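You operate a simulated robot arm through the tools that you are given. There is no shell and no other tool. Be economical: measure what you need, move in short steps, check, and stop when the job is done.

Carry out the task below with a simulated two-armed robot. There is one attempt and no reset: what you move stays moved.

JOB
Measure the proud strip with the step meter, set that shim and press the spruce rail flush.
Fine: hold the meter still while its key is pressed once; only that shim at its stop; meter on the pad mat; slide table and clear guard to their stops, hands clear, then start button one and start button two; one stroke only; other knobs stay.
Where things are to end (x, y in the base frame): yellow step meter within 6 cm of [40, 32].

It is judged by the outcome, as a careful person would: the job done as asked, and still so three seconds after it is handed in. It fails if anything else is knocked over, pushed out of place, dropped, spilled or broken.

ROBOT AND FRAMES
Two 7-joint arms with two-finger parallel grippers on one trunk, on a base that drives. Base frame: it is fixed to the floor where the robot stands at the start and does not move with it; the origin is under the middle of the robot, x ahead of it, y to its left, z up. Units: cm, rad, N and s.
The left shoulder is at the start at [6, 14.3, 92.6], the right one opposite. With the tool pointing down near the work surface each hand reaches from about 22 to 68 cm from the robot's upright axis, wherever it stands, measured 20 degrees to its own side. Places, roughly: clear guard [80, 20, 130]; depth knob of the lever press [70, -120, 120]; dwell knob of the press [50, -50, 90]; gold shim one [60, -30, 90]; gold shim three [60, -50, 90]; gold shim two [70, -40, 90]; key of the step meter [50, 20, 100]; oiler knob of the press [70, -80, 90]; pad mat [40, 40, 90]; pressure knob of the press [50, -40, 90]; punch bar [60, -120, 100]; reset button of the press [40, -70, 90]; slide table [60, 20, 90]; speed knob of the press [50, -60, 90]; spring knob of the lever press [40, -140, 90]. Payload 1.57 kg a hand.
Tool frame (each hand has its own): the origin (TCP) lies between the finger pads and is the grasp point; the fingertips stand 3 cm ahead of it; z points along the fingers, y is the line along which they close. The gripper opens to 11 cm. The fingers are 2.4 cm wide and 1.2 cm thick; the gripper's body (4.8 by 11.2 cm) begins 7.8 cm behind the TCP.
Orientation is told as [roll, pitch, yaw] about the base's x, y, z axes, in that order, counted from this pose: with the fingers straight down and closing along the base's y, the tool's x points along the base's -x, its y along +y and its z along -z.

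CONTROLS
- The arms move only by the tool send_rows. It takes "left_plan", "right_plan" or both (then of equal length, played together; a hand with none holds still); each is a list of rows, each a list of 7 numbers: the turn, a rotation vector about the tool's x, y, z in rad, then the shift along the tool's x, y, z in cm, then the closure, from 0 (fully open) to 1 (shut). In form: [[ax, ay, az, tx, ty, tz, gripper], ...]. A call has 1 to 10 rows; each row is the pose to reach, as a shift and turn from the pose commanded when the call began, along the tool's axes at that moment. A row lasts 0.2 s, in which the tool goes at most 5 cm and 0.15 rad; a call with a longer step from one row to the next is refused whole, and so is a gripper value outside its range. Where a pose cannot be reached the arm comes as near as it can. A force on the tool above 40 N (or 10 N above the force at the start of the call, whichever is more), or a blocked arm, ends the call early, and 0.2 s more pass. Each finger travels about 4.5 cm/s and halts on what it meets, pressing with about 41 N; the grip force reading is that of the motor and also rises with nothing between the fingers. The clock runs only during rows and for 0.2 s after the last one: add rows that repeat a pose to give the fingers time. The reply holds the time, the measured pose of the TCP, the force on the tool along the base axes, the opening and the grip force, in the units named above and with some noise, with the torque about the TCP (base axes, N m) and any sound that the robot's microphone picked up, and new pictures: "pictures" is both (left out), scene, wrist or none (wrist: the cameras of the hands that moved).
- Cameras (640 x 400 px; columns grow to the right, rows downward): "scene" is now at [4.44, 0.16, 155.26]; the picture's right is [0.16, -0.99, 0.00], its down [-0.62, -0.10, -0.77] and it looks along [0.76, 0.12, -0.63] (base axes); focal length 221 px, centre (320, 200). "left" rides on the left gripper at [7, -1.6, -14.1] in its tool frame; the picture's right is [0.23, 0.97, 0.00], its down [-0.85, 0.20, -0.48] and it looks along [-0.47, 0.11, 0.88] (tool axes); focal length 222 px, centre (320, 200). "right" rides on the right gripper at [7, 1.6, -14.1] in its tool frame; the picture's right is [-0.23, 0.97, 0.00], its down [-0.86, -0.20, -0.48] and it looks along [-0.47, -0.11, 0.88] (tool axes); focal length 222 px, centre (320, 200).
- lift_body(by): slides the trunk up (or, below 0, down) by that many cm; the arms and the scene camera ride with it, the base frame stays. It gives what a move gives, with no picture.
- drive_base(legs): drives the robot by 1 to 6 legs, each [ahead, left, turn to the left] in cm, cm and rad, along the robot's own axes; the way and the turn of a leg run together, so that a leg with both is an arc; at most 150 cm and 3.142 rad a leg. The arms and the cameras ride along, it lands a little off, and it stops where it bumps. It gives what a move gives, and a new picture of the scene camera.
- head_to(pan, tilt): turns the head with the scene camera to pan (to the left, within 1.501 rad either way) and tilt (down, from -0.506 to 1.204), counted from straight ahead of the robot. It gives what a move gives, and a new picture of the scene camera.
- point_at(camera, pixels): for up to 12 pixels [column, row] of the newest picture of that camera ("zoom" is the newest enlarged one), the place [x, y, z] in the base frame of the surface seen there, good to about 0.3 cm, but the place of the scene camera against the robot may be out by one fixed shift of up to 1.8 cm in any direction. No time passes.
- inspect(camera, box): a new picture of the part [left, top, right, bottom] of that camera's present view, enlarged. No time passes.
- close_job(): hands the job in; it is judged then, once.

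Keep the steps short. Do not move on a guess: measure, check each grasp and each placing, and mend mistakes. In all there are 80 turns and 260 pictures (those below and enlarged ones count). Leave the grippers open and the arms clear of the work at the hand-in unless told otherwise, and finish with a single line.

The tools are called after "Emit:" as a command line: name --argument value ..., lists and objects as JSON in quotes. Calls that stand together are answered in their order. send_rows: Moves the arms, as the interface text tells. Its arguments: {"type":"object","properties":{"left_plan":{"type":"array"},"right_plan":{"type":"array"},"pictures":{"type":"string","enum":["both","scene","wrist","none"]}},"required":[]} The other tools are called the same way: lift_body (by) slides the trunk up or down; drive_base (legs) drives the base; head_to (pan, tilt) turns the head that bears the scene camera; point_at (camera, pixels) gives the place of the surface under pixels of a picture; inspect (camera, box) takes an enlarged picture of a part of a camera's view; close_job () hands the job in.

At the start:

```text
time: 0.0
left_tcp_pos: [45.39, 8.26, 100.07]
left_orientation: [0.001, 0.001, 0.001]
left_ft_force: [-0.2, -0.3, -0.5]
left_wrist_torque: [-0.02, -0.01, -0.01]
left_finger_gap: 11.02
left_grasp_force: 0.1
right_tcp_pos: [55.32, -32.01, 99.94]
right_orientation: [0.0, 0.002, 0.001]
right_ft_force: [-0.2, 0.9, -0.4]
right_wrist_torque: [-0.01, -0.01, 0.02]
right_finger_gap: 11.0
right_grasp_force: 0.1
trunk travel left (down, up): [-52.5, 6.5]
robot x, y, heading: [-0.34, 0.19, -0.005]
head pan, tilt: [0.159, 0.686]
```

scene: 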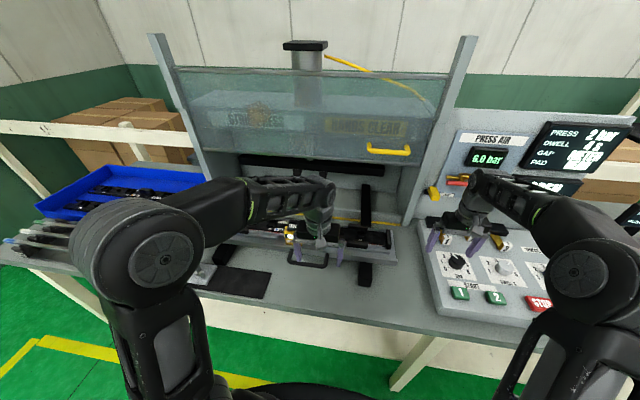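
right: 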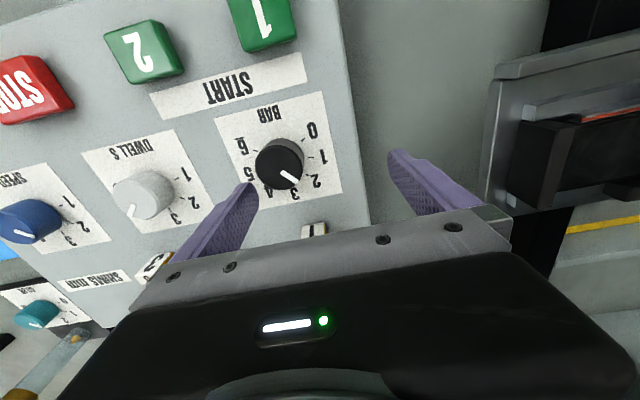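
left: 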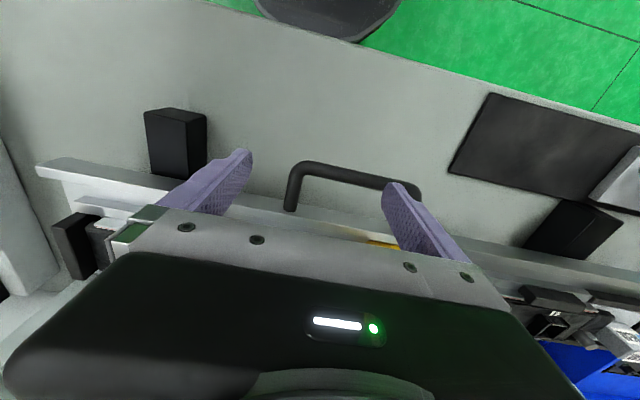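

I'll look closely first: the slide table area and the panel with its displays.

Emit:
inspect --camera "scene" --box '[180, 160, 420, 310]'

Emit:
inspect --camera "scene" --box '[400, 100, 640, 250]'

Emit:
inspect --camera "scene" --box '[0, 140, 240, 290]'

Emit:
inspect --camera "scene" --box '[140, 30, 480, 240]'

```text
2.67 times, centred on (300, 235) of scene
```

zoom: 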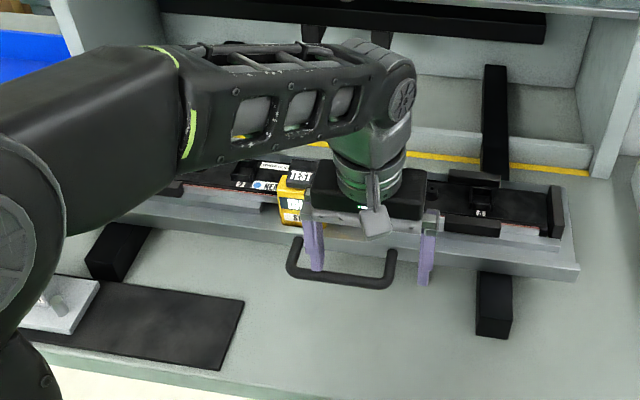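

```text
2.67 times, centred on (520, 175) of scene
```

zoom: 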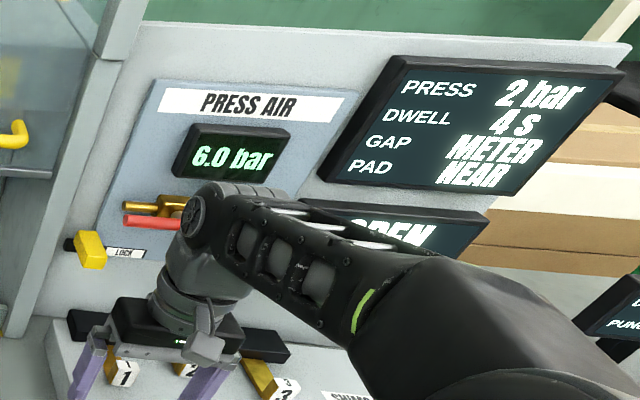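

```text
2.67 times, centred on (120, 215) of scene
```

zoom: 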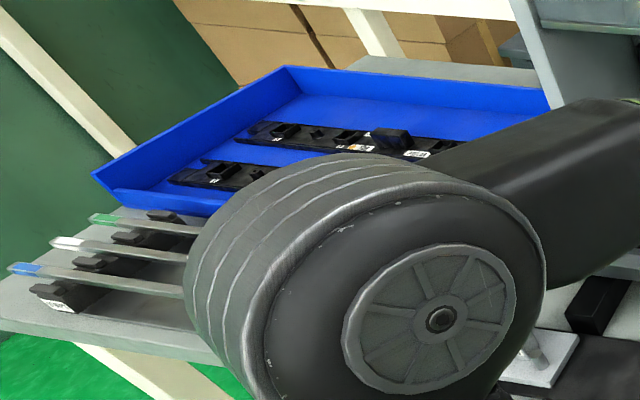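

```text
1.88 times, centred on (310, 135) of scene
```

zoom: 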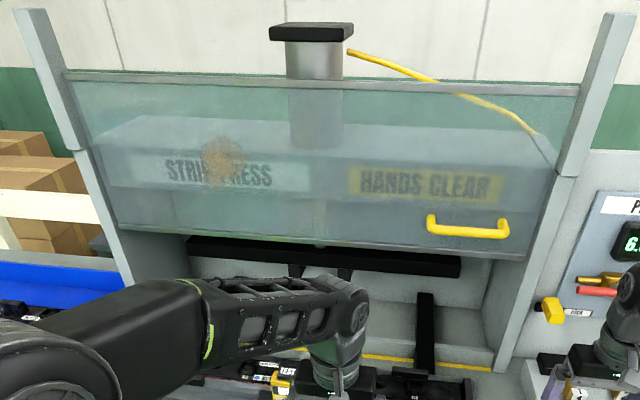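

The arms hide the work. I'll inspect the wrist views for knob values before moving anything.

Emit:
inspect --camera "right" --box '[0, 80, 360, 340]'

Emit:
inspect --camera "left" --box '[340, 150, 640, 380]'

Emit:
send_rows --left_plan '[[0, 0, 0, 0, 0, -4, 0], [0, 0, 0, 0, 0, -8, 0], [0, 0, 0, 3, 0, -12, 0], [0, 0, 0, 7, 0, -14, 0], [0, 0, 0, 11, 0, -16, 0]]' --right_plan '[[0, 0, 0, 0, 0, -4, 0], [0, 0, 0, 0, 0, -8, 0], [0, 0, 0, 4, 0, -10, 0], [0, 0, 0, 8, 0, -10, 0], [0, 0, 0, 12, 0, -10, 0]]'

```text
1.54 times, centred on (180, 210) of right
```

zoom: 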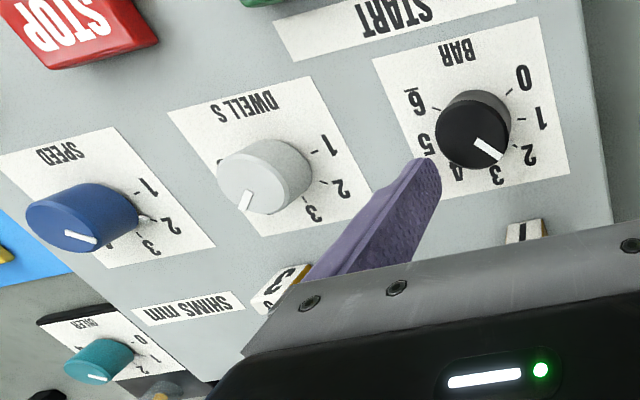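

```text
1.74 times, centred on (490, 265) of left
```

zoom: 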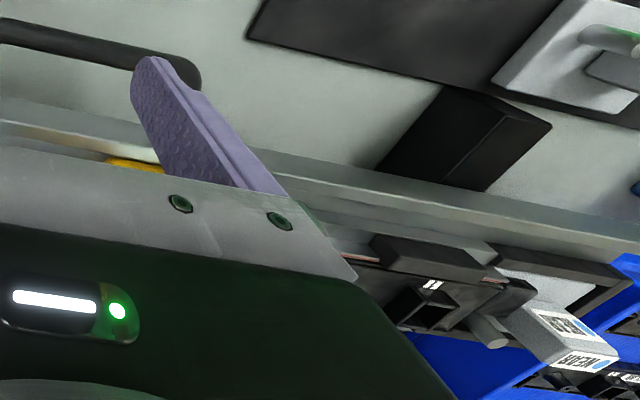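

```text
time: 1.2
left_tcp_pos: [39.11, 8.89, 111.2]
left_orientation: [0.004, 0.005, 0.001]
left_ft_force: [-0.1, -0.2, 0.4]
left_wrist_torque: [0.07, 0.01, 0.01]
left_finger_gap: 11.01
left_grasp_force: 0.0
left hand out of reach, approached as far as the arm can: row 3, 4, 5
right_tcp_pos: [43.31, -31.86, 109.97]
right_orientation: [0.001, 0.0, 0.001]
right_ft_force: [-0.3, -0.4, -0.9]
right_wrist_torque: [0.04, 0.01, 0.02]
right_finger_gap: 11.01
right_grasp_force: 0.0
right hand out of reach, approached as far as the arm can: row 2
trunk travel left (down, up): [-52.5, 6.5]
robot x, y, heading: [-0.08, -0.13, 0.003]
head pan, tilt: [0.159, 0.686]
```

scene: 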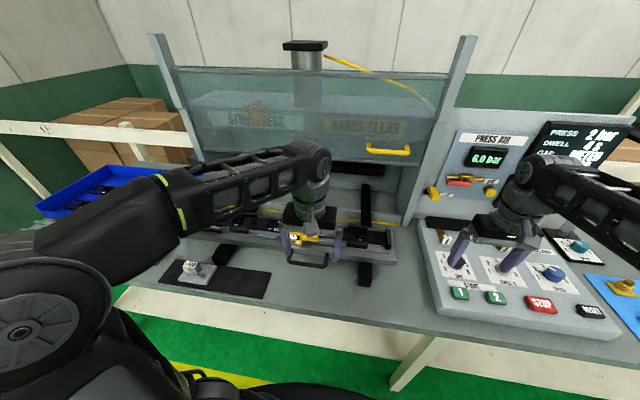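
right: 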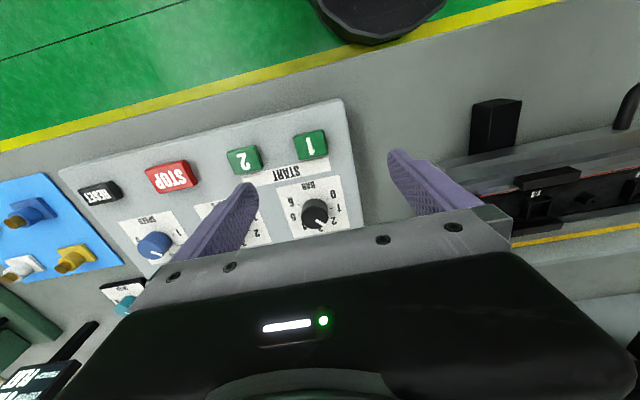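
left: 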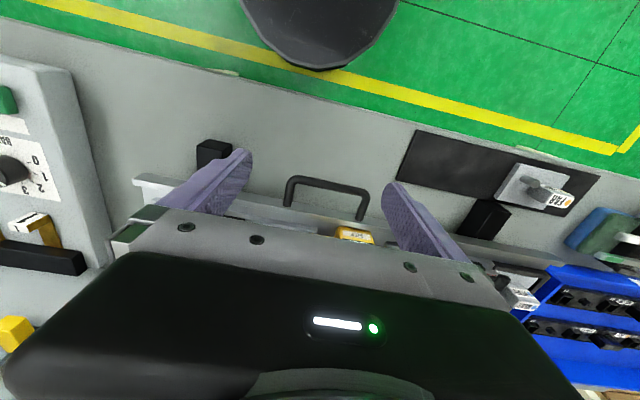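

Arms still block. I'll back the robot off 30 cm so that the camera sees everything.

Emit:
drive_base --legs '[[-30, 0, 0]]'

Emit:
head_to --pan 0.0 --tilt 0.55

Emit:
inspect --camera "scene" --box '[200, 140, 400, 265]'

Emit:
inspect --camera "scene" --box '[380, 100, 620, 250]'

```text
time: 3.2
left_tcp_pos: [9.13, 8.83, 111.3]
left_orientation: [0.003, 0.002, -0.001]
left_ft_force: [0.3, 0.3, -0.2]
left_wrist_torque: [0.01, -0.04, 0.03]
left_finger_gap: 10.99
left_grasp_force: 0.1
right_tcp_pos: [13.43, -31.88, 110.13]
right_orientation: [0.0, 0.001, 0.003]
right_ft_force: [-0.6, 0.2, -0.6]
right_wrist_torque: [0.03, -0.01, -0.01]
right_finger_gap: 11.01
right_grasp_force: 0.0
trunk travel left (down, up): [-52.5, 6.5]
robot x, y, heading: [-30.01, 0.05, 0.004]
head pan, tilt: [0.159, 0.686]
```

scene: 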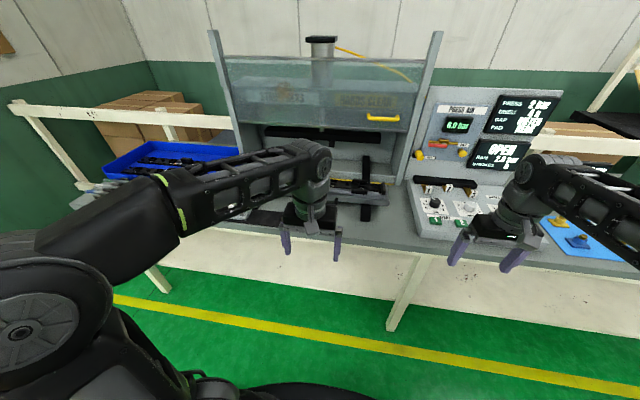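

```text
time: 4.0
left_tcp_pos: [9.29, 8.93, 111.27]
left_orientation: [0.004, 0.003, 0.001]
left_ft_force: [0.1, -0.4, -0.2]
left_wrist_torque: [-0.02, 0.02, -0.03]
left_finger_gap: 10.99
left_grasp_force: 0.0
right_tcp_pos: [13.43, -31.96, 110.06]
right_orientation: [0.0, 0.0, 0.002]
right_ft_force: [0.7, -0.4, 0.1]
right_wrist_torque: [0.0, -0.01, -0.01]
right_finger_gap: 11.0
right_grasp_force: 0.0
trunk travel left (down, up): [-52.5, 6.5]
robot x, y, heading: [-29.87, 0.25, 0.005]
head pan, tilt: [0.0, 0.55]
```

scene: 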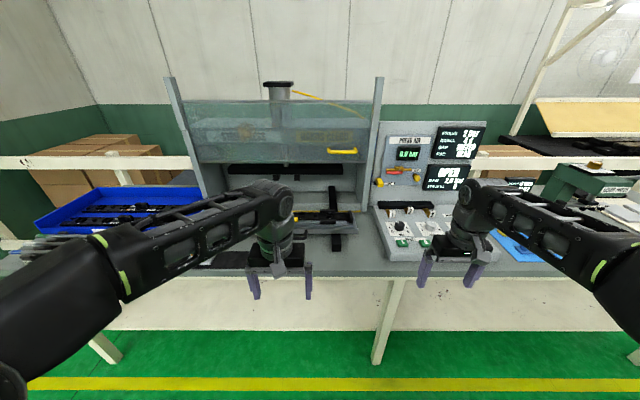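

```text
3.20 times, centred on (300, 202) of scene
```

zoom: 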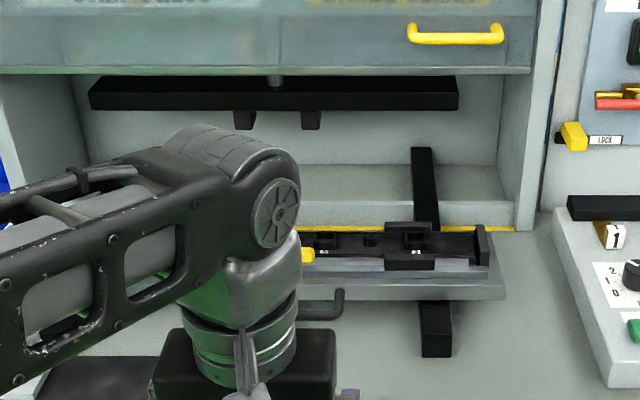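

```text
2.67 times, centred on (500, 175) of scene
```

zoom: 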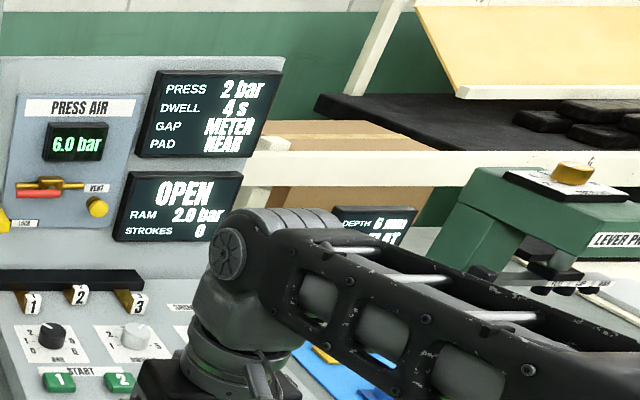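

Lower display: OPEN, RAM 2.0 bar, strokes 0; upper is the job card. Now I'll swing the left hand out to the left for a clear view of the slide table.

Emit:
send_rows --left_plan '[[0, 0, 0, 0, 5, 0, 0], [0, 0, 0, 0, 10, 0, 0], [0, 0, 0, 0, 15, 0, 0], [0, 0, 0, 0, 20, 0, 0], [0, 0, 0, 0, 25, 0, 0], [0, 0, 0, 2, 30, 0, 0], [0, 0, 0, 4, 34, 0, 0]]' --pictures "scene"

Emit:
inspect --camera "scene" --box '[190, 180, 390, 305]'

Emit:
inspect --camera "scene" --box '[20, 160, 220, 285]'

Emit:
inspect --camera "scene" --box '[365, 180, 485, 255]'

```text
refused: row 6 steps farther than a row can; nothing moved
```

```text
3.20 times, centred on (290, 242) of scene
```

zoom: 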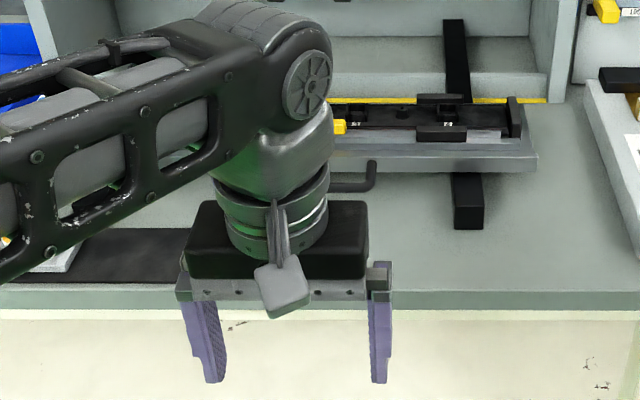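

```text
3.20 times, centred on (120, 222) of scene
```

zoom: 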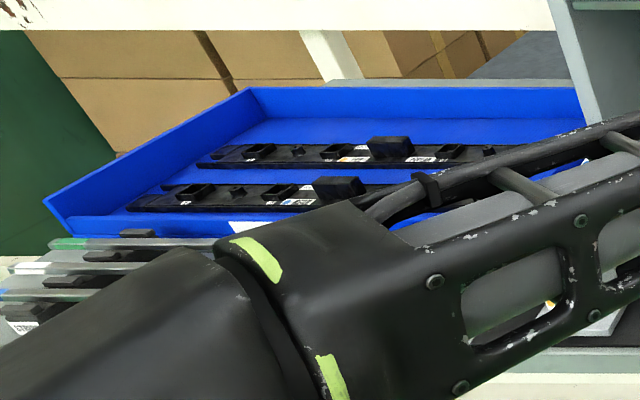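

```text
5.33 times, centred on (425, 218) of scene
```

zoom: 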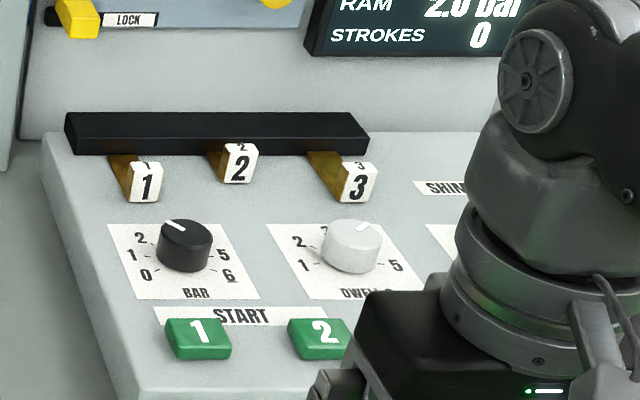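

Emit:
send_rows --left_plan '[[0, 0, 0, 0, 4, 0, 0], [0, 0, 0, 0, 8, 0, 0], [0, 0, 0, 0, 12, 0, 0], [0, 0, 0, 0, 16, 0, 0], [0, 0, 0, 0, 20, 0, 0], [0, 0, 0, 1, 24, 0, 0], [0, 0, 0, 3, 28, 0, 0], [0, 0, 0, 5, 32, 0, 0]]' --right_plan '[[0, 0, 0, 0, -4, 0, 0], [0, 0, 0, 0, -8, 0, 0], [0, 0, 0, 0, -12, 0, 0], [0, 0, 0, 0, -16, 0, 0], [0, 0, 0, 0, -20, 0, 0], [0, 0, 0, 1, -24, 0, 0], [0, 0, 0, 3, -28, 0, 0], [0, 0, 0, 5, -32, 0, 0]]' --pictures "scene"

Emit:
inspect --camera "scene" --box '[190, 190, 390, 315]'

Emit:
inspect --camera "scene" --box '[365, 120, 525, 270]'

```text
time: 5.8
left_tcp_pos: [4.21, 40.98, 111.48]
left_orientation: [0.002, 0.002, 0.0]
left_ft_force: [-0.8, 0.1, -0.5]
left_wrist_torque: [0.0, -0.01, 0.01]
left_finger_gap: 11.0
left_grasp_force: 0.1
right_tcp_pos: [13.29, -52.1, 108.61]
right_orientation: [-0.001, -0.004, 0.003]
right_ft_force: [-0.2, -0.2, 0.3]
right_wrist_torque: [0.01, 0.01, 0.0]
right_finger_gap: 11.02
right_grasp_force: 0.0
right hand out of reach, approached as far as the arm can: row 4, 5, 6, 7, 8
trunk travel left (down, up): [-52.5, 6.5]
robot x, y, heading: [-30.21, 0.01, 0.005]
head pan, tilt: [0.0, 0.55]
```

scene: 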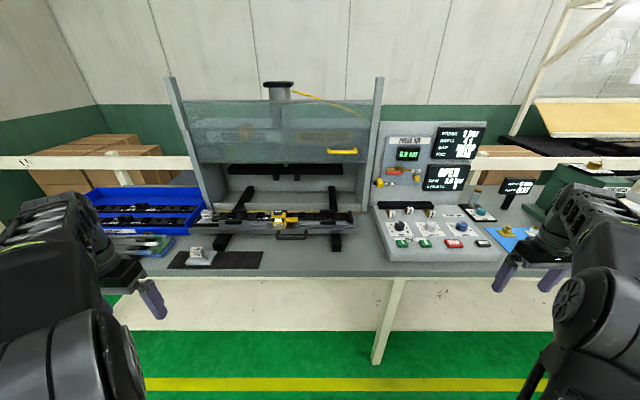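

```text
3.20 times, centred on (290, 252) of scene
```

zoom: 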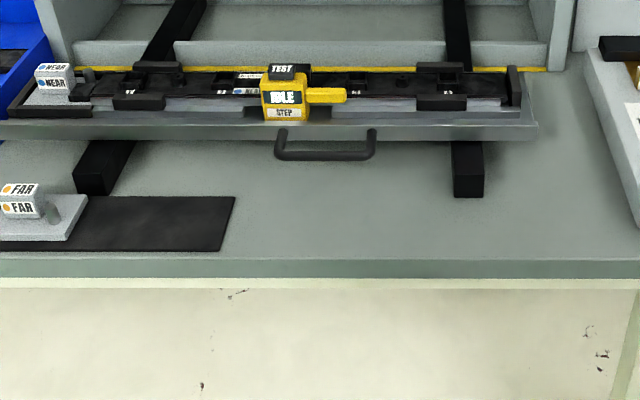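

```text
2.67 times, centred on (445, 195) of scene
```

zoom: 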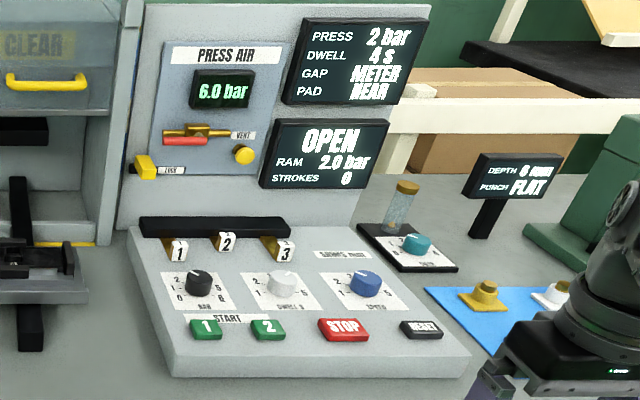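

I see the near pad already seated at the table's left end, the far pad on the mat, the meter (IDLE) on the rail, shim 2 apparently in. I'll measure the key points.

Emit:
point_at --camera "scene" --pixels '[[278, 211], [278, 220], [297, 219], [292, 236], [200, 260], [227, 260], [342, 151], [403, 244], [425, 244], [388, 214], [409, 208], [430, 213]]'

Emit:
inspect --camera "scene" --box '[240, 195, 320, 245]'

Emit:
inspect --camera "scene" --box '[80, 180, 240, 280]'

Emit:
inspect --camera "scene" --box '[380, 190, 460, 240]'

```text
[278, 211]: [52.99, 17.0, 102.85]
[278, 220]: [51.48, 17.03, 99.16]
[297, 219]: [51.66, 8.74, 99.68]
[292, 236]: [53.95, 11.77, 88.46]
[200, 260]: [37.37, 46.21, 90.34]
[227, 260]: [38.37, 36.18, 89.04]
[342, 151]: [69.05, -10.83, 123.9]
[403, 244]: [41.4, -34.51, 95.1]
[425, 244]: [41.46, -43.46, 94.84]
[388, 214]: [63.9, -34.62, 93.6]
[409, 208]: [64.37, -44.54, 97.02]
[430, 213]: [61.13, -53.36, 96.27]
```

```text
8.00 times, centred on (280, 220) of scene
```

zoom: 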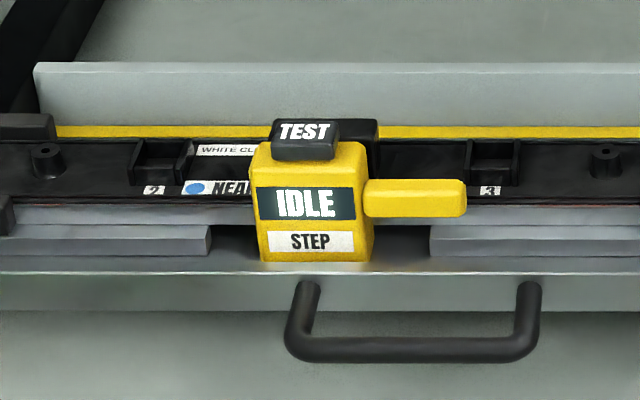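

```text
4.00 times, centred on (160, 230) of scene
```

zoom: 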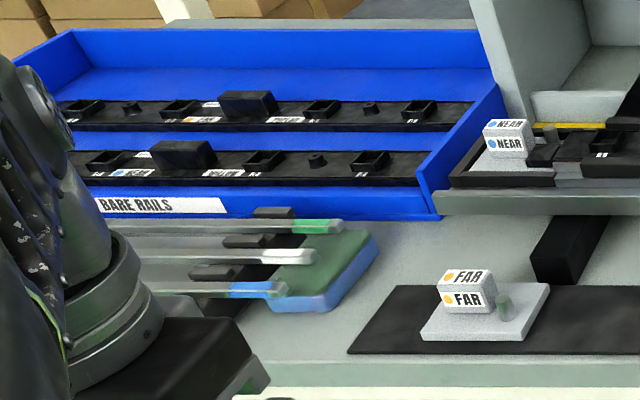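

```text
8.00 times, centred on (420, 215) of scene
```

zoom: 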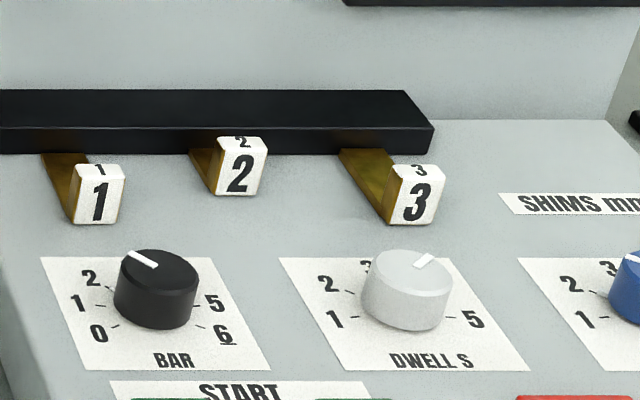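

I'll drive back forward 30 cm and then use the wrist cameras for a close look at the rail and labels.

Emit:
drive_base --legs '[[29, 0, 0]]'

Emit:
head_to --pan 0.25 --tilt 0.8

Emit:
inspect --camera "scene" --box '[220, 120, 460, 270]'

Emit:
inspect --camera "left" --box '[0, 0, 640, 400]'

```text
time: 7.8
left_tcp_pos: [33.12, 41.04, 111.45]
left_orientation: [0.004, 0.003, 0.005]
left_ft_force: [0.0, -0.4, 0.0]
left_wrist_torque: [0.01, 0.0, -0.03]
left_finger_gap: 10.99
left_grasp_force: 0.0
right_tcp_pos: [42.51, -51.81, 108.38]
right_orientation: [-0.001, 0.002, 0.005]
right_ft_force: [0.5, 0.0, 0.4]
right_wrist_torque: [0.03, 0.05, 0.0]
right_finger_gap: 11.0
right_grasp_force: 0.1
trunk travel left (down, up): [-52.5, 6.5]
robot x, y, heading: [-0.66, -0.11, 0.002]
head pan, tilt: [0.0, 0.55]
```

scene: 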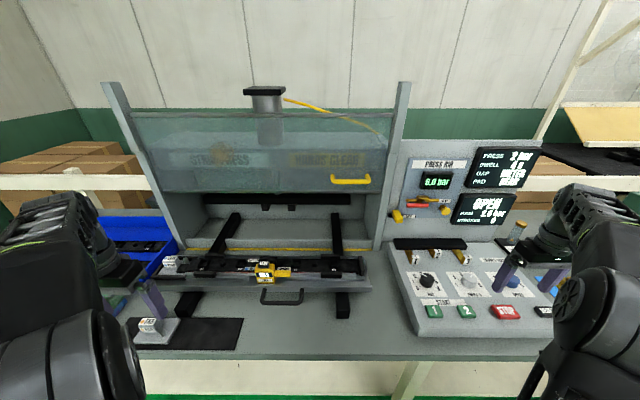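

```text
time: 8.5
left_tcp_pos: [33.04, 41.14, 111.5]
left_orientation: [0.003, 0.005, 0.006]
left_ft_force: [-0.2, 0.1, -0.5]
left_wrist_torque: [-0.01, -0.02, 0.0]
left_finger_gap: 11.02
left_grasp_force: 0.0
right_tcp_pos: [42.47, -51.9, 108.58]
right_orientation: [-0.003, -0.001, 0.004]
right_ft_force: [0.6, 0.6, 0.2]
right_wrist_torque: [-0.04, 0.0, 0.02]
right_finger_gap: 11.0
right_grasp_force: 0.1
trunk travel left (down, up): [-52.5, 6.5]
robot x, y, heading: [-1.03, 0.23, 0.011]
head pan, tilt: [0.25, 0.799]
```

scene: 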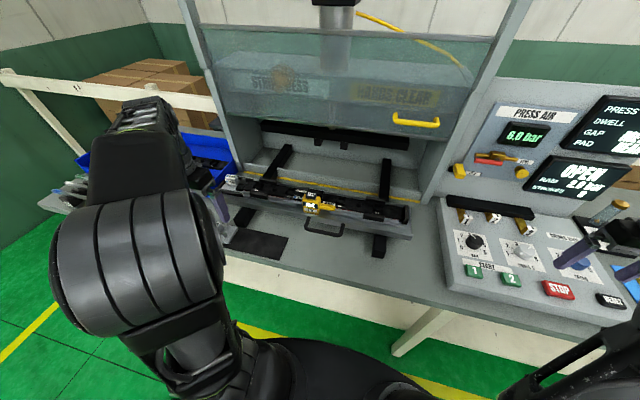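

```text
2.67 times, centred on (340, 195) of scene
```

zoom: 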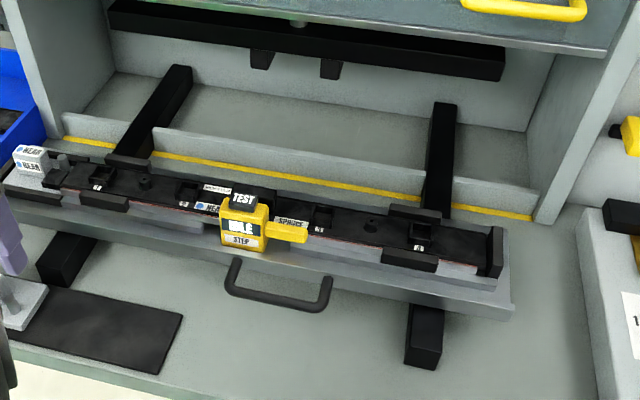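

```text
1.00 times, centred on (320, 200) of left
```

zoom: 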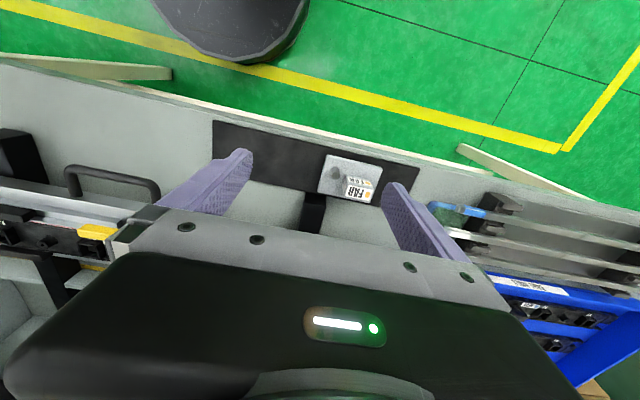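

The rail reads SPRUCE. Next I want a close view of how the meter sits, so I'll bring the left hand above it at z≈111 with fingers open.

Emit:
send_rows --left_plan '[[0, 0, 0, -3, -3, -1, 0], [0, 0, 0, -6, -6, -1, 0], [0, 0, 0, -9, -9, -1, 0], [0, 0, 0, -12, -12, -1, 0], [0, 0, 0, -15, -15, -1, 0], [0, 0, 0, -18, -18, -1, 0], [0, 0, 0, -20, -20, -1, 0], [0, 0, 0, -22, -22, -1, 0]]' --pictures "wrist"

Emit:
inspect --camera "left" --box '[160, 60, 480, 260]'

```text
time: 10.3
left_tcp_pos: [49.47, 25.39, 110.36]
left_orientation: [0.004, 0.001, 0.006]
left_ft_force: [0.2, -0.1, 0.1]
left_wrist_torque: [-0.01, -0.02, 0.04]
left_finger_gap: 11.02
left_grasp_force: 0.0
left hand out of reach, approached as far as the arm can: row 3, 4, 5, 6, 7, 8
right_tcp_pos: [42.34, -51.87, 108.52]
right_orientation: [-0.002, -0.001, 0.006]
right_ft_force: [-0.1, 0.0, -0.8]
right_wrist_torque: [0.0, 0.0, 0.01]
right_finger_gap: 11.0
right_grasp_force: 0.0
trunk travel left (down, up): [-52.5, 6.5]
robot x, y, heading: [-0.74, 0.11, 0.009]
head pan, tilt: [0.25, 0.799]
```

left: 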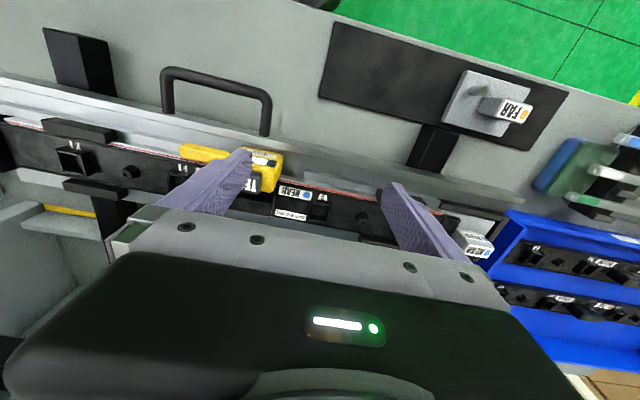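

```text
2.00 times, centred on (320, 160) of left
```

zoom: 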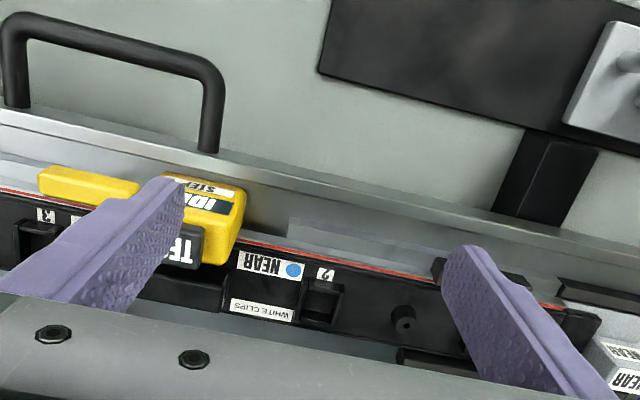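

The rail carries NEAR / WHITE CLIPS and the near pad is fitted; the meter already straddles the rail edge. I'll raise the trunk for more reach and look again from above with the left hand moved to not hide the meter.

Emit:
lift_body --by 6

Emit:
send_rows --left_plan '[[0, 0, -0.15, -1, -2, 3, 0], [0, 0, -0.3, -1, -4, 4, 0], [0, 0, -0.45, -1, -5, 4, 0], [0, 0, -0.6, -1, -5, 4, 0], [0, 0, -0.75, -1, -5, 4, 0], [0, 0, -0.9, -1, -5, 4, 0], [0, 0, -1.05, -1, -5, 4, 0], [0, 0, -1.2, -1, -5, 4, 0], [0, 0, -1.35, -1, -5, 4, 0], [0, 0, -1.5, -1, -5, 4, 0]]' --pictures "both"

```text
time: 11.3
left_tcp_pos: [49.35, 25.47, 116.41]
left_orientation: [0.004, 0.002, 0.005]
left_ft_force: [0.1, -0.7, -0.1]
left_wrist_torque: [0.02, 0.0, 0.02]
left_finger_gap: 10.97
left_grasp_force: 0.2
right_tcp_pos: [42.45, -51.89, 114.5]
right_orientation: [-0.004, -0.002, 0.005]
right_ft_force: [0.3, -0.8, 0.0]
right_wrist_torque: [-0.01, -0.02, -0.02]
right_finger_gap: 10.99
right_grasp_force: 0.1
trunk travel left (down, up): [-58.5, 0.5]
robot x, y, heading: [-1.27, 0.15, 0.006]
head pan, tilt: [0.25, 0.799]
```

```text
time: 13.5
left_tcp_pos: [50.44, 20.52, 112.39]
left_orientation: [0.0, -0.002, 1.509]
left_ft_force: [-0.6, 0.3, -0.6]
left_wrist_torque: [0.02, 0.02, 0.01]
left_finger_gap: 11.0
left_grasp_force: 0.0
right_tcp_pos: [42.42, -51.81, 114.58]
right_orientation: [-0.002, -0.002, 0.005]
right_ft_force: [0.4, -0.1, 0.3]
right_wrist_torque: [0.0, -0.01, -0.05]
right_finger_gap: 11.01
right_grasp_force: 0.0
trunk travel left (down, up): [-58.5, 0.5]
robot x, y, heading: [-0.94, -0.22, 0.006]
head pan, tilt: [0.25, 0.799]
```

scene: 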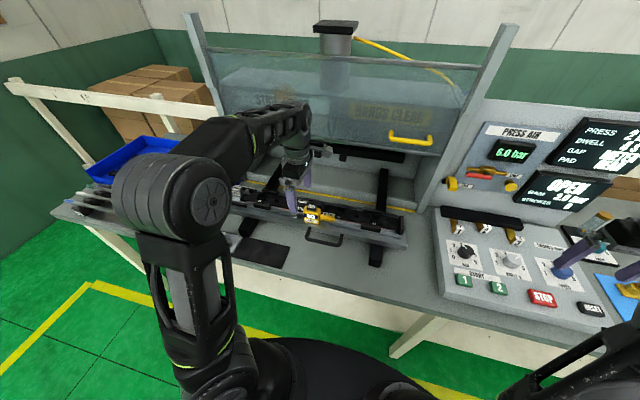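
left: 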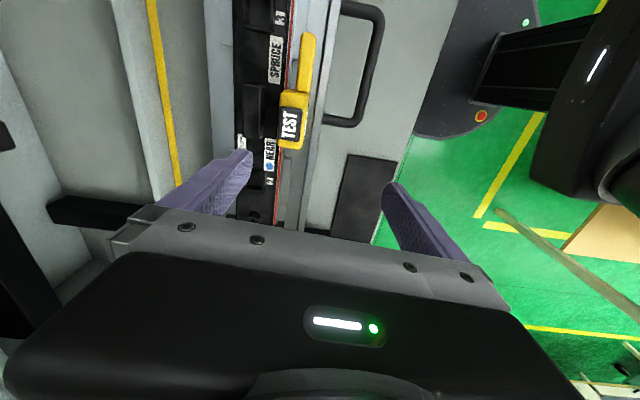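

Good view: TEST key, yellow handle pointing right, SPRUCE label. I'll measure meter features in this wrist picture.

Emit:
inspect --camera "left" --box '[220, 10, 380, 170]'

Emit:
point_at --camera "left" --pixels '[[308, 36], [303, 60], [302, 85], [292, 108], [292, 122], [291, 134], [280, 122], [299, 122], [291, 146], [309, 60], [299, 60], [275, 60]]'

```text
2.50 times, centred on (300, 90) of left
```

zoom: 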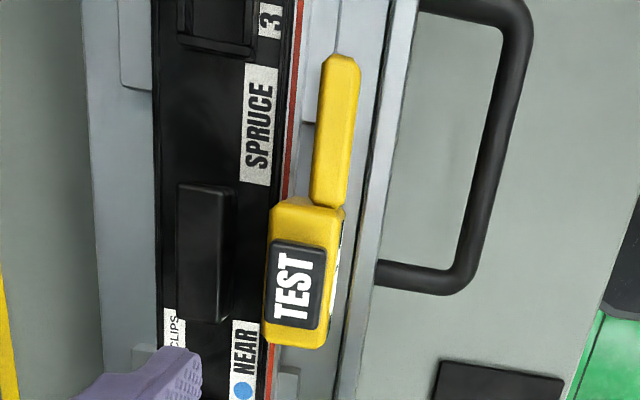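

```text
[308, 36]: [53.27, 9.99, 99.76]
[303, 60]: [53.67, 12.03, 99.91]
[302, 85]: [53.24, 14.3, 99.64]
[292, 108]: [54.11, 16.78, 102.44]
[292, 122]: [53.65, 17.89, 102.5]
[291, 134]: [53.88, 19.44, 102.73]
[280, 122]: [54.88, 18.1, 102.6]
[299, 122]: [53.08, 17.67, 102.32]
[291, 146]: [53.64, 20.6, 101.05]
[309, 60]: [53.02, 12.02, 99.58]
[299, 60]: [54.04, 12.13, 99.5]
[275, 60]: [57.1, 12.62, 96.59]
```

Key centre ≈ (53.9, 18.1, 102.6), handle ≈ x 53.5, y 9–15, top 99.8. Plan: right hand grips the handle (fingers along x), left hand presses the key with its inner open finger. Bring left to hover at (53.9, 24.2) with yaw 0, and the right hand over toward the table.

Emit:
send_rows --left_plan '[[0, 0, 0.15, 0, 0, 0, 0], [0, 0, 0.3, 0, 0, 0, 0], [0, 0, 0.45, 0, 0, 0, 0], [0, 0, 0.6, -1, 0, 0, 0], [0, 0, 0.75, -2, 0, 0, 0], [0, 0, 0.9, -3, 0, 0, 0], [0, 0, 1.05, -4, -1, 0, 0], [0, 0, 1.2, -4, -2, 1, 0], [0, 0, 1.35, -4, -3, 2, 0], [0, 0, 1.5, -4, -3.5, 3, 0]]' --right_plan '[[0, 0, 0, 0, 4.5, 0, 0], [0, 0, 0, 0, 9, 0, 0], [0, 0, 0, 0, 13.5, 0, 0], [0, 0, 0, 0, 18, 0, 0], [0, 0, 0, 0, 22.5, 0, 0], [0, 0, -0.15, 0, 27, 0, 0], [0, 0, -0.3, 0, 31.5, 0, 0], [0, 0, -0.45, 0, 36, 0, 0], [0, 0, -0.6, 0, 40.5, 0, 0], [0, 0, -0.75, 0, 44, 0, 0]]' --pictures "none"

Emit:
send_rows --right_plan '[[0, 0, -0.15, 0, 0, 0, 0], [0, 0, -0.3, 0, 0, 0, 0], [0, 0, -0.45, 0, 0, 0, 0], [0, 0, -0.6, 0, 0, 0, 0], [0, 0, -0.75, 0, 0, 0, 0], [0, 0, -0.82, 0, 0, 0, 0]]' --pictures "both"

```text
time: 15.7
left_tcp_pos: [54.25, 24.18, 109.38]
left_orientation: [0.002, 0.002, 0.001]
left_ft_force: [0.5, -0.7, 0.2]
left_wrist_torque: [0.01, 0.02, 0.03]
left_finger_gap: 11.0
left_grasp_force: 0.0
right_tcp_pos: [42.35, -7.85, 114.44]
right_orientation: [-0.002, 0.0, 0.757]
right_ft_force: [-0.9, 0.7, 0.6]
right_wrist_torque: [-0.03, -0.01, -0.01]
right_finger_gap: 11.01
right_grasp_force: 0.0
trunk travel left (down, up): [-58.5, 0.5]
robot x, y, heading: [-0.96, -0.19, 0.004]
head pan, tilt: [0.25, 0.799]
```

```text
time: 17.1
left_tcp_pos: [54.14, 24.17, 109.32]
left_orientation: [0.003, 0.003, 0.005]
left_ft_force: [0.5, 0.6, 0.9]
left_wrist_torque: [-0.01, 0.02, 0.05]
left_finger_gap: 11.01
left_grasp_force: 0.1
right_tcp_pos: [42.1, -7.87, 114.5]
right_orientation: [-0.001, 0.002, 1.579]
right_ft_force: [-0.2, -0.1, 0.8]
right_wrist_torque: [0.01, 0.0, 0.01]
right_finger_gap: 11.0
right_grasp_force: 0.0
trunk travel left (down, up): [-58.5, 0.5]
robot x, y, heading: [-0.9, -0.25, 0.001]
head pan, tilt: [0.25, 0.799]
```

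scene: 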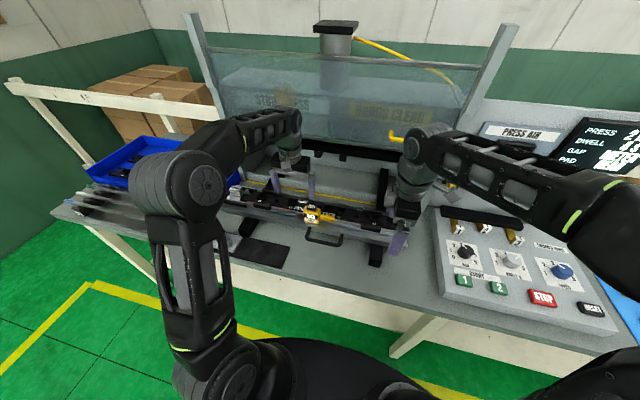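
right: 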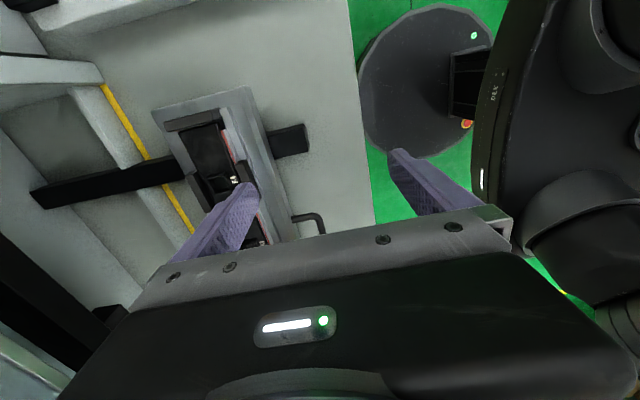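

Right hand yaw 90° reached. Move it over the handle at (53.5, 11, ~107.5), fingers half closed.

Emit:
send_rows --right_plan '[[0, 0, 0, -3, -2, 1, 0.2], [0, 0, 0, -6, -4, 2, 0.4], [0, 0, 0, -9, -6, 3, 0.55], [0, 0, 0, -12, -8, 4, 0.55], [0, 0, 0, -15, -10, 5, 0.55], [0, 0, 0, -17, -11, 6, 0.55], [0, 0, 0, -18.9, -11.4, 7, 0.55]]' --pictures "both"

Emit:
inspect --camera "scene" --box '[220, 120, 460, 270]'

```text
time: 18.7
left_tcp_pos: [54.11, 24.34, 109.42]
left_orientation: [0.001, 0.002, 0.006]
left_ft_force: [0.1, 0.2, -0.5]
left_wrist_torque: [-0.03, -0.01, 0.0]
left_finger_gap: 10.99
left_grasp_force: 0.0
right_tcp_pos: [53.37, 11.01, 107.52]
right_orientation: [-0.001, 0.002, 1.575]
right_ft_force: [0.0, -0.5, 0.0]
right_wrist_torque: [-0.03, -0.01, 0.01]
right_finger_gap: 4.94
right_grasp_force: 0.1
trunk travel left (down, up): [-58.5, 0.5]
robot x, y, heading: [-1.21, 0.23, 0.006]
head pan, tilt: [0.25, 0.799]
```

scene: 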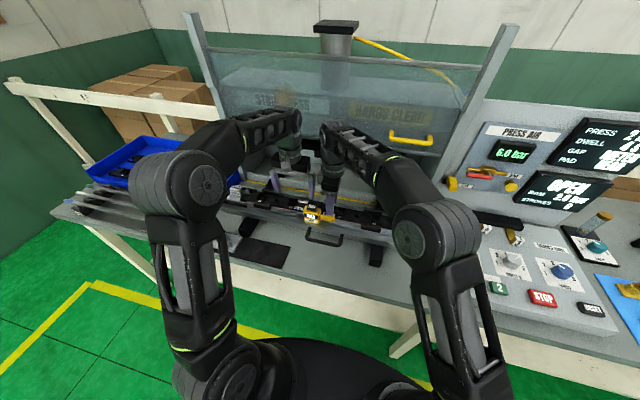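
right: 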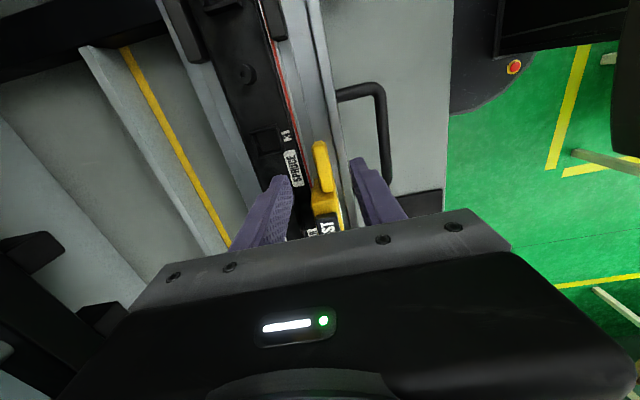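

```text
2.67 times, centred on (340, 195) of scene
```

zoom: 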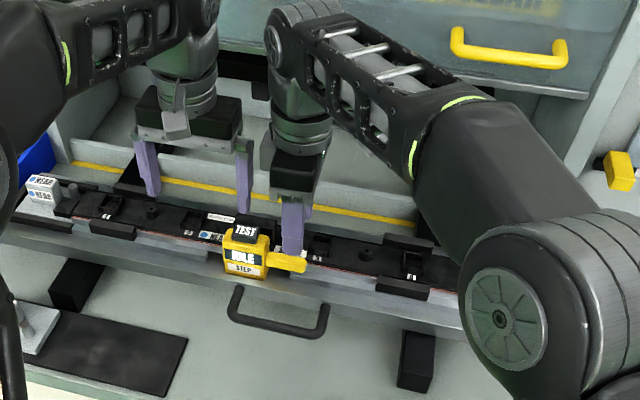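

Measure the handle from the right wrist camera.

Emit:
point_at --camera "right" --pixels '[[322, 148], [322, 165], [322, 180], [330, 165], [315, 165], [325, 228], [300, 170]]'

Emit:
inspect --camera "right" --box '[240, 120, 400, 250]'

```text
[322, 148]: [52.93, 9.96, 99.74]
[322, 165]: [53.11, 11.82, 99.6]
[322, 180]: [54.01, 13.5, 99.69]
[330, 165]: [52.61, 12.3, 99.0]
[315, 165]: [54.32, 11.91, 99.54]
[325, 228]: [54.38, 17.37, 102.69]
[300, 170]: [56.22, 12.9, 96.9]
```

```text
3.08 times, centred on (320, 185) of right
```

zoom: 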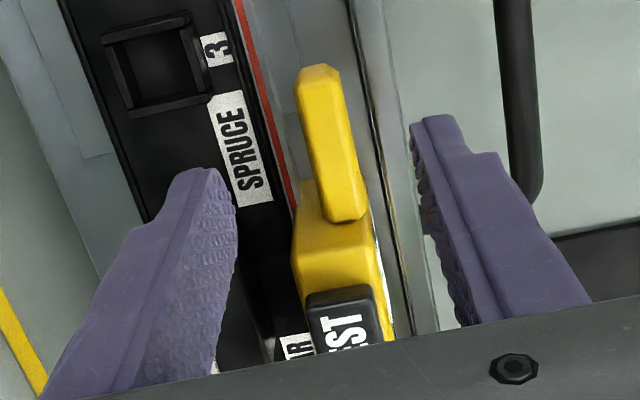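

Handle centred at x≈53.5 between the fingers. Descend 6.7 cm to z≈100.8 (tips at 97.8, above rail top 96.9), then close.

Emit:
send_rows --right_plan '[[0, 0, 0, 0, 0, 2, 0.55], [0, 0, 0, 0, 0, 4, 0.55], [0, 0, 0, 0, 0, 5.5, 0.55], [0, 0, 0, 0, 0, 6.7, 0.55]]' --pictures "wrist"

```text
time: 19.7
left_tcp_pos: [54.1, 24.23, 109.32]
left_orientation: [0.002, 0.002, 0.005]
left_ft_force: [0.1, 0.9, -0.1]
left_wrist_torque: [-0.02, -0.01, -0.03]
left_finger_gap: 11.0
left_grasp_force: 0.1
right_tcp_pos: [53.47, 11.1, 100.61]
right_orientation: [-0.003, -0.001, 1.576]
right_ft_force: [0.2, -0.3, 1.1]
right_wrist_torque: [0.0, 0.01, -0.01]
right_finger_gap: 4.93
right_grasp_force: 0.1
trunk travel left (down, up): [-58.5, 0.5]
robot x, y, heading: [-1.21, -0.03, 0.002]
head pan, tilt: [0.25, 0.799]
```

right: 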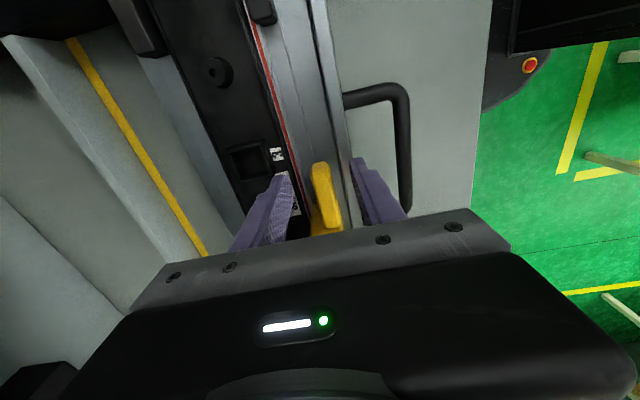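

Handle central between the fingers. Close.

Emit:
send_rows --right_plan '[[0, 0, 0, 0, 0, 0, 0.65], [0, 0, 0, 0, 0, 0, 0.75], [0, 0, 0, 0, 0, 0, 0.82], [0, 0, 0, 0, 0, 0, 0.88], [0, 0, 0, 0, 0, 0, 0.92], [0, 0, 0, 0, 0, 0, 0.92]]' --pictures "both"

Emit:
inspect --camera "scene" --box '[260, 160, 380, 235]'

Emit:
inspect --camera "left" --box '[80, 60, 400, 260]'

```text
time: 21.1
left_tcp_pos: [54.12, 24.29, 109.36]
left_orientation: [0.003, 0.003, 0.004]
left_ft_force: [-0.3, 0.0, 0.6]
left_wrist_torque: [0.0, -0.04, 0.01]
left_finger_gap: 11.0
left_grasp_force: 0.0
right_tcp_pos: [53.58, 11.04, 100.69]
right_orientation: [-0.001, 0.002, 1.577]
right_ft_force: [0.7, -1.0, 0.3]
right_wrist_torque: [0.01, 0.03, -0.02]
right_finger_gap: 1.53
right_grasp_force: 31.0
trunk travel left (down, up): [-58.5, 0.5]
robot x, y, heading: [-0.93, -0.18, 0.006]
head pan, tilt: [0.25, 0.799]
```

scene: 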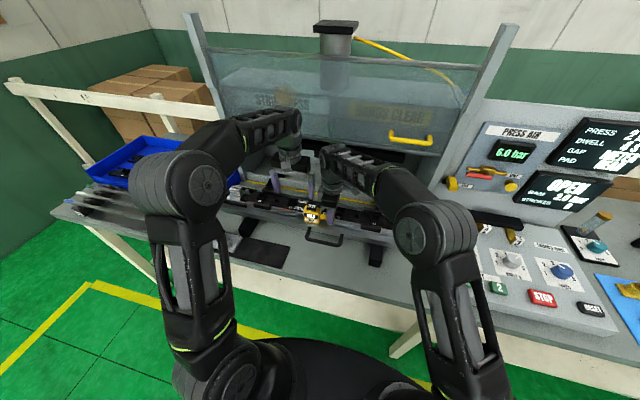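
right: 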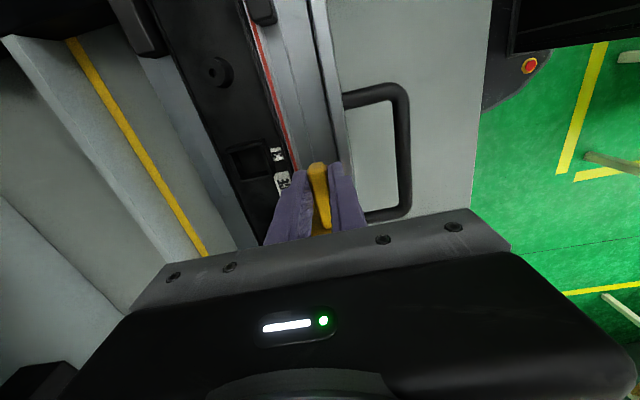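

```text
5.33 times, centred on (320, 198) of scene
```

zoom: 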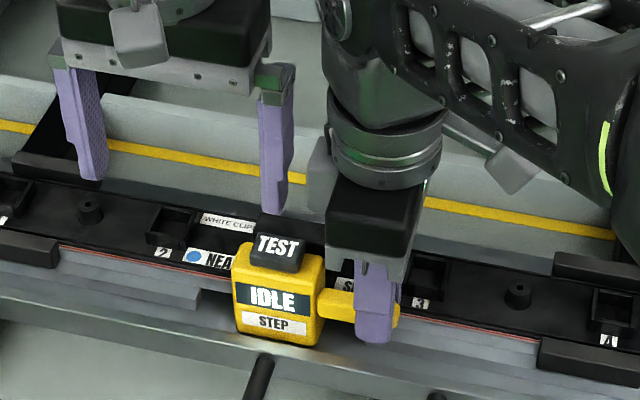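

```text
2.00 times, centred on (240, 160) of left
```

zoom: 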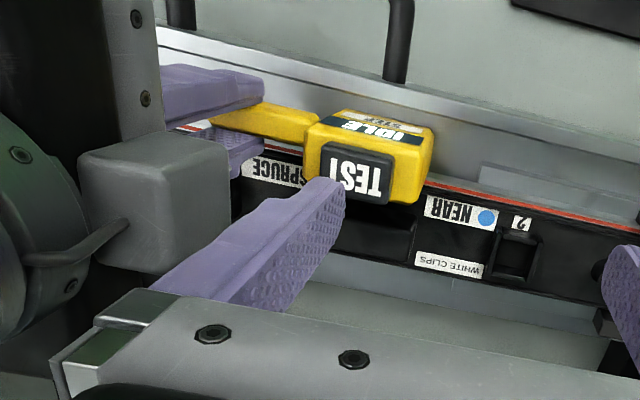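

Grip holds (1.53 cm, 31 N). There's a grey block on the right hand near the left gripper; check its clearance.

Emit:
point_at --camera "left" --pixels '[[190, 135], [185, 150], [190, 180], [150, 130], [250, 155], [265, 140], [258, 150], [150, 210]]'

```text
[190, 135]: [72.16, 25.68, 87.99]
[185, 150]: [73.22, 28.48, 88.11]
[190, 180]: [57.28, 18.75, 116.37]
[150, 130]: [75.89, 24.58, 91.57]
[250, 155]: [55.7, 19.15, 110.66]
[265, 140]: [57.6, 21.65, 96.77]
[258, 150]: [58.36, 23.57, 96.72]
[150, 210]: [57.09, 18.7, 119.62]
```

Emit:
point_at --camera "zoom" --pixels '[[222, 160], [215, 240], [130, 200], [110, 260], [330, 195], [350, 170], [365, 185], [340, 150], [385, 165], [140, 310], [110, 300]]'

```text
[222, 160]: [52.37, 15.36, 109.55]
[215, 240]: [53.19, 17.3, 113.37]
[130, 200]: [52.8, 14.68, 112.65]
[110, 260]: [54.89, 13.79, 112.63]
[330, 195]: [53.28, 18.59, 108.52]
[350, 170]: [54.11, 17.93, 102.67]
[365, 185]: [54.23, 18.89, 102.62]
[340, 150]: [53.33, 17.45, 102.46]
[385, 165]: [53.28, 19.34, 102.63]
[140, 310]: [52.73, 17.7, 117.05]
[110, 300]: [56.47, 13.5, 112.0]
```

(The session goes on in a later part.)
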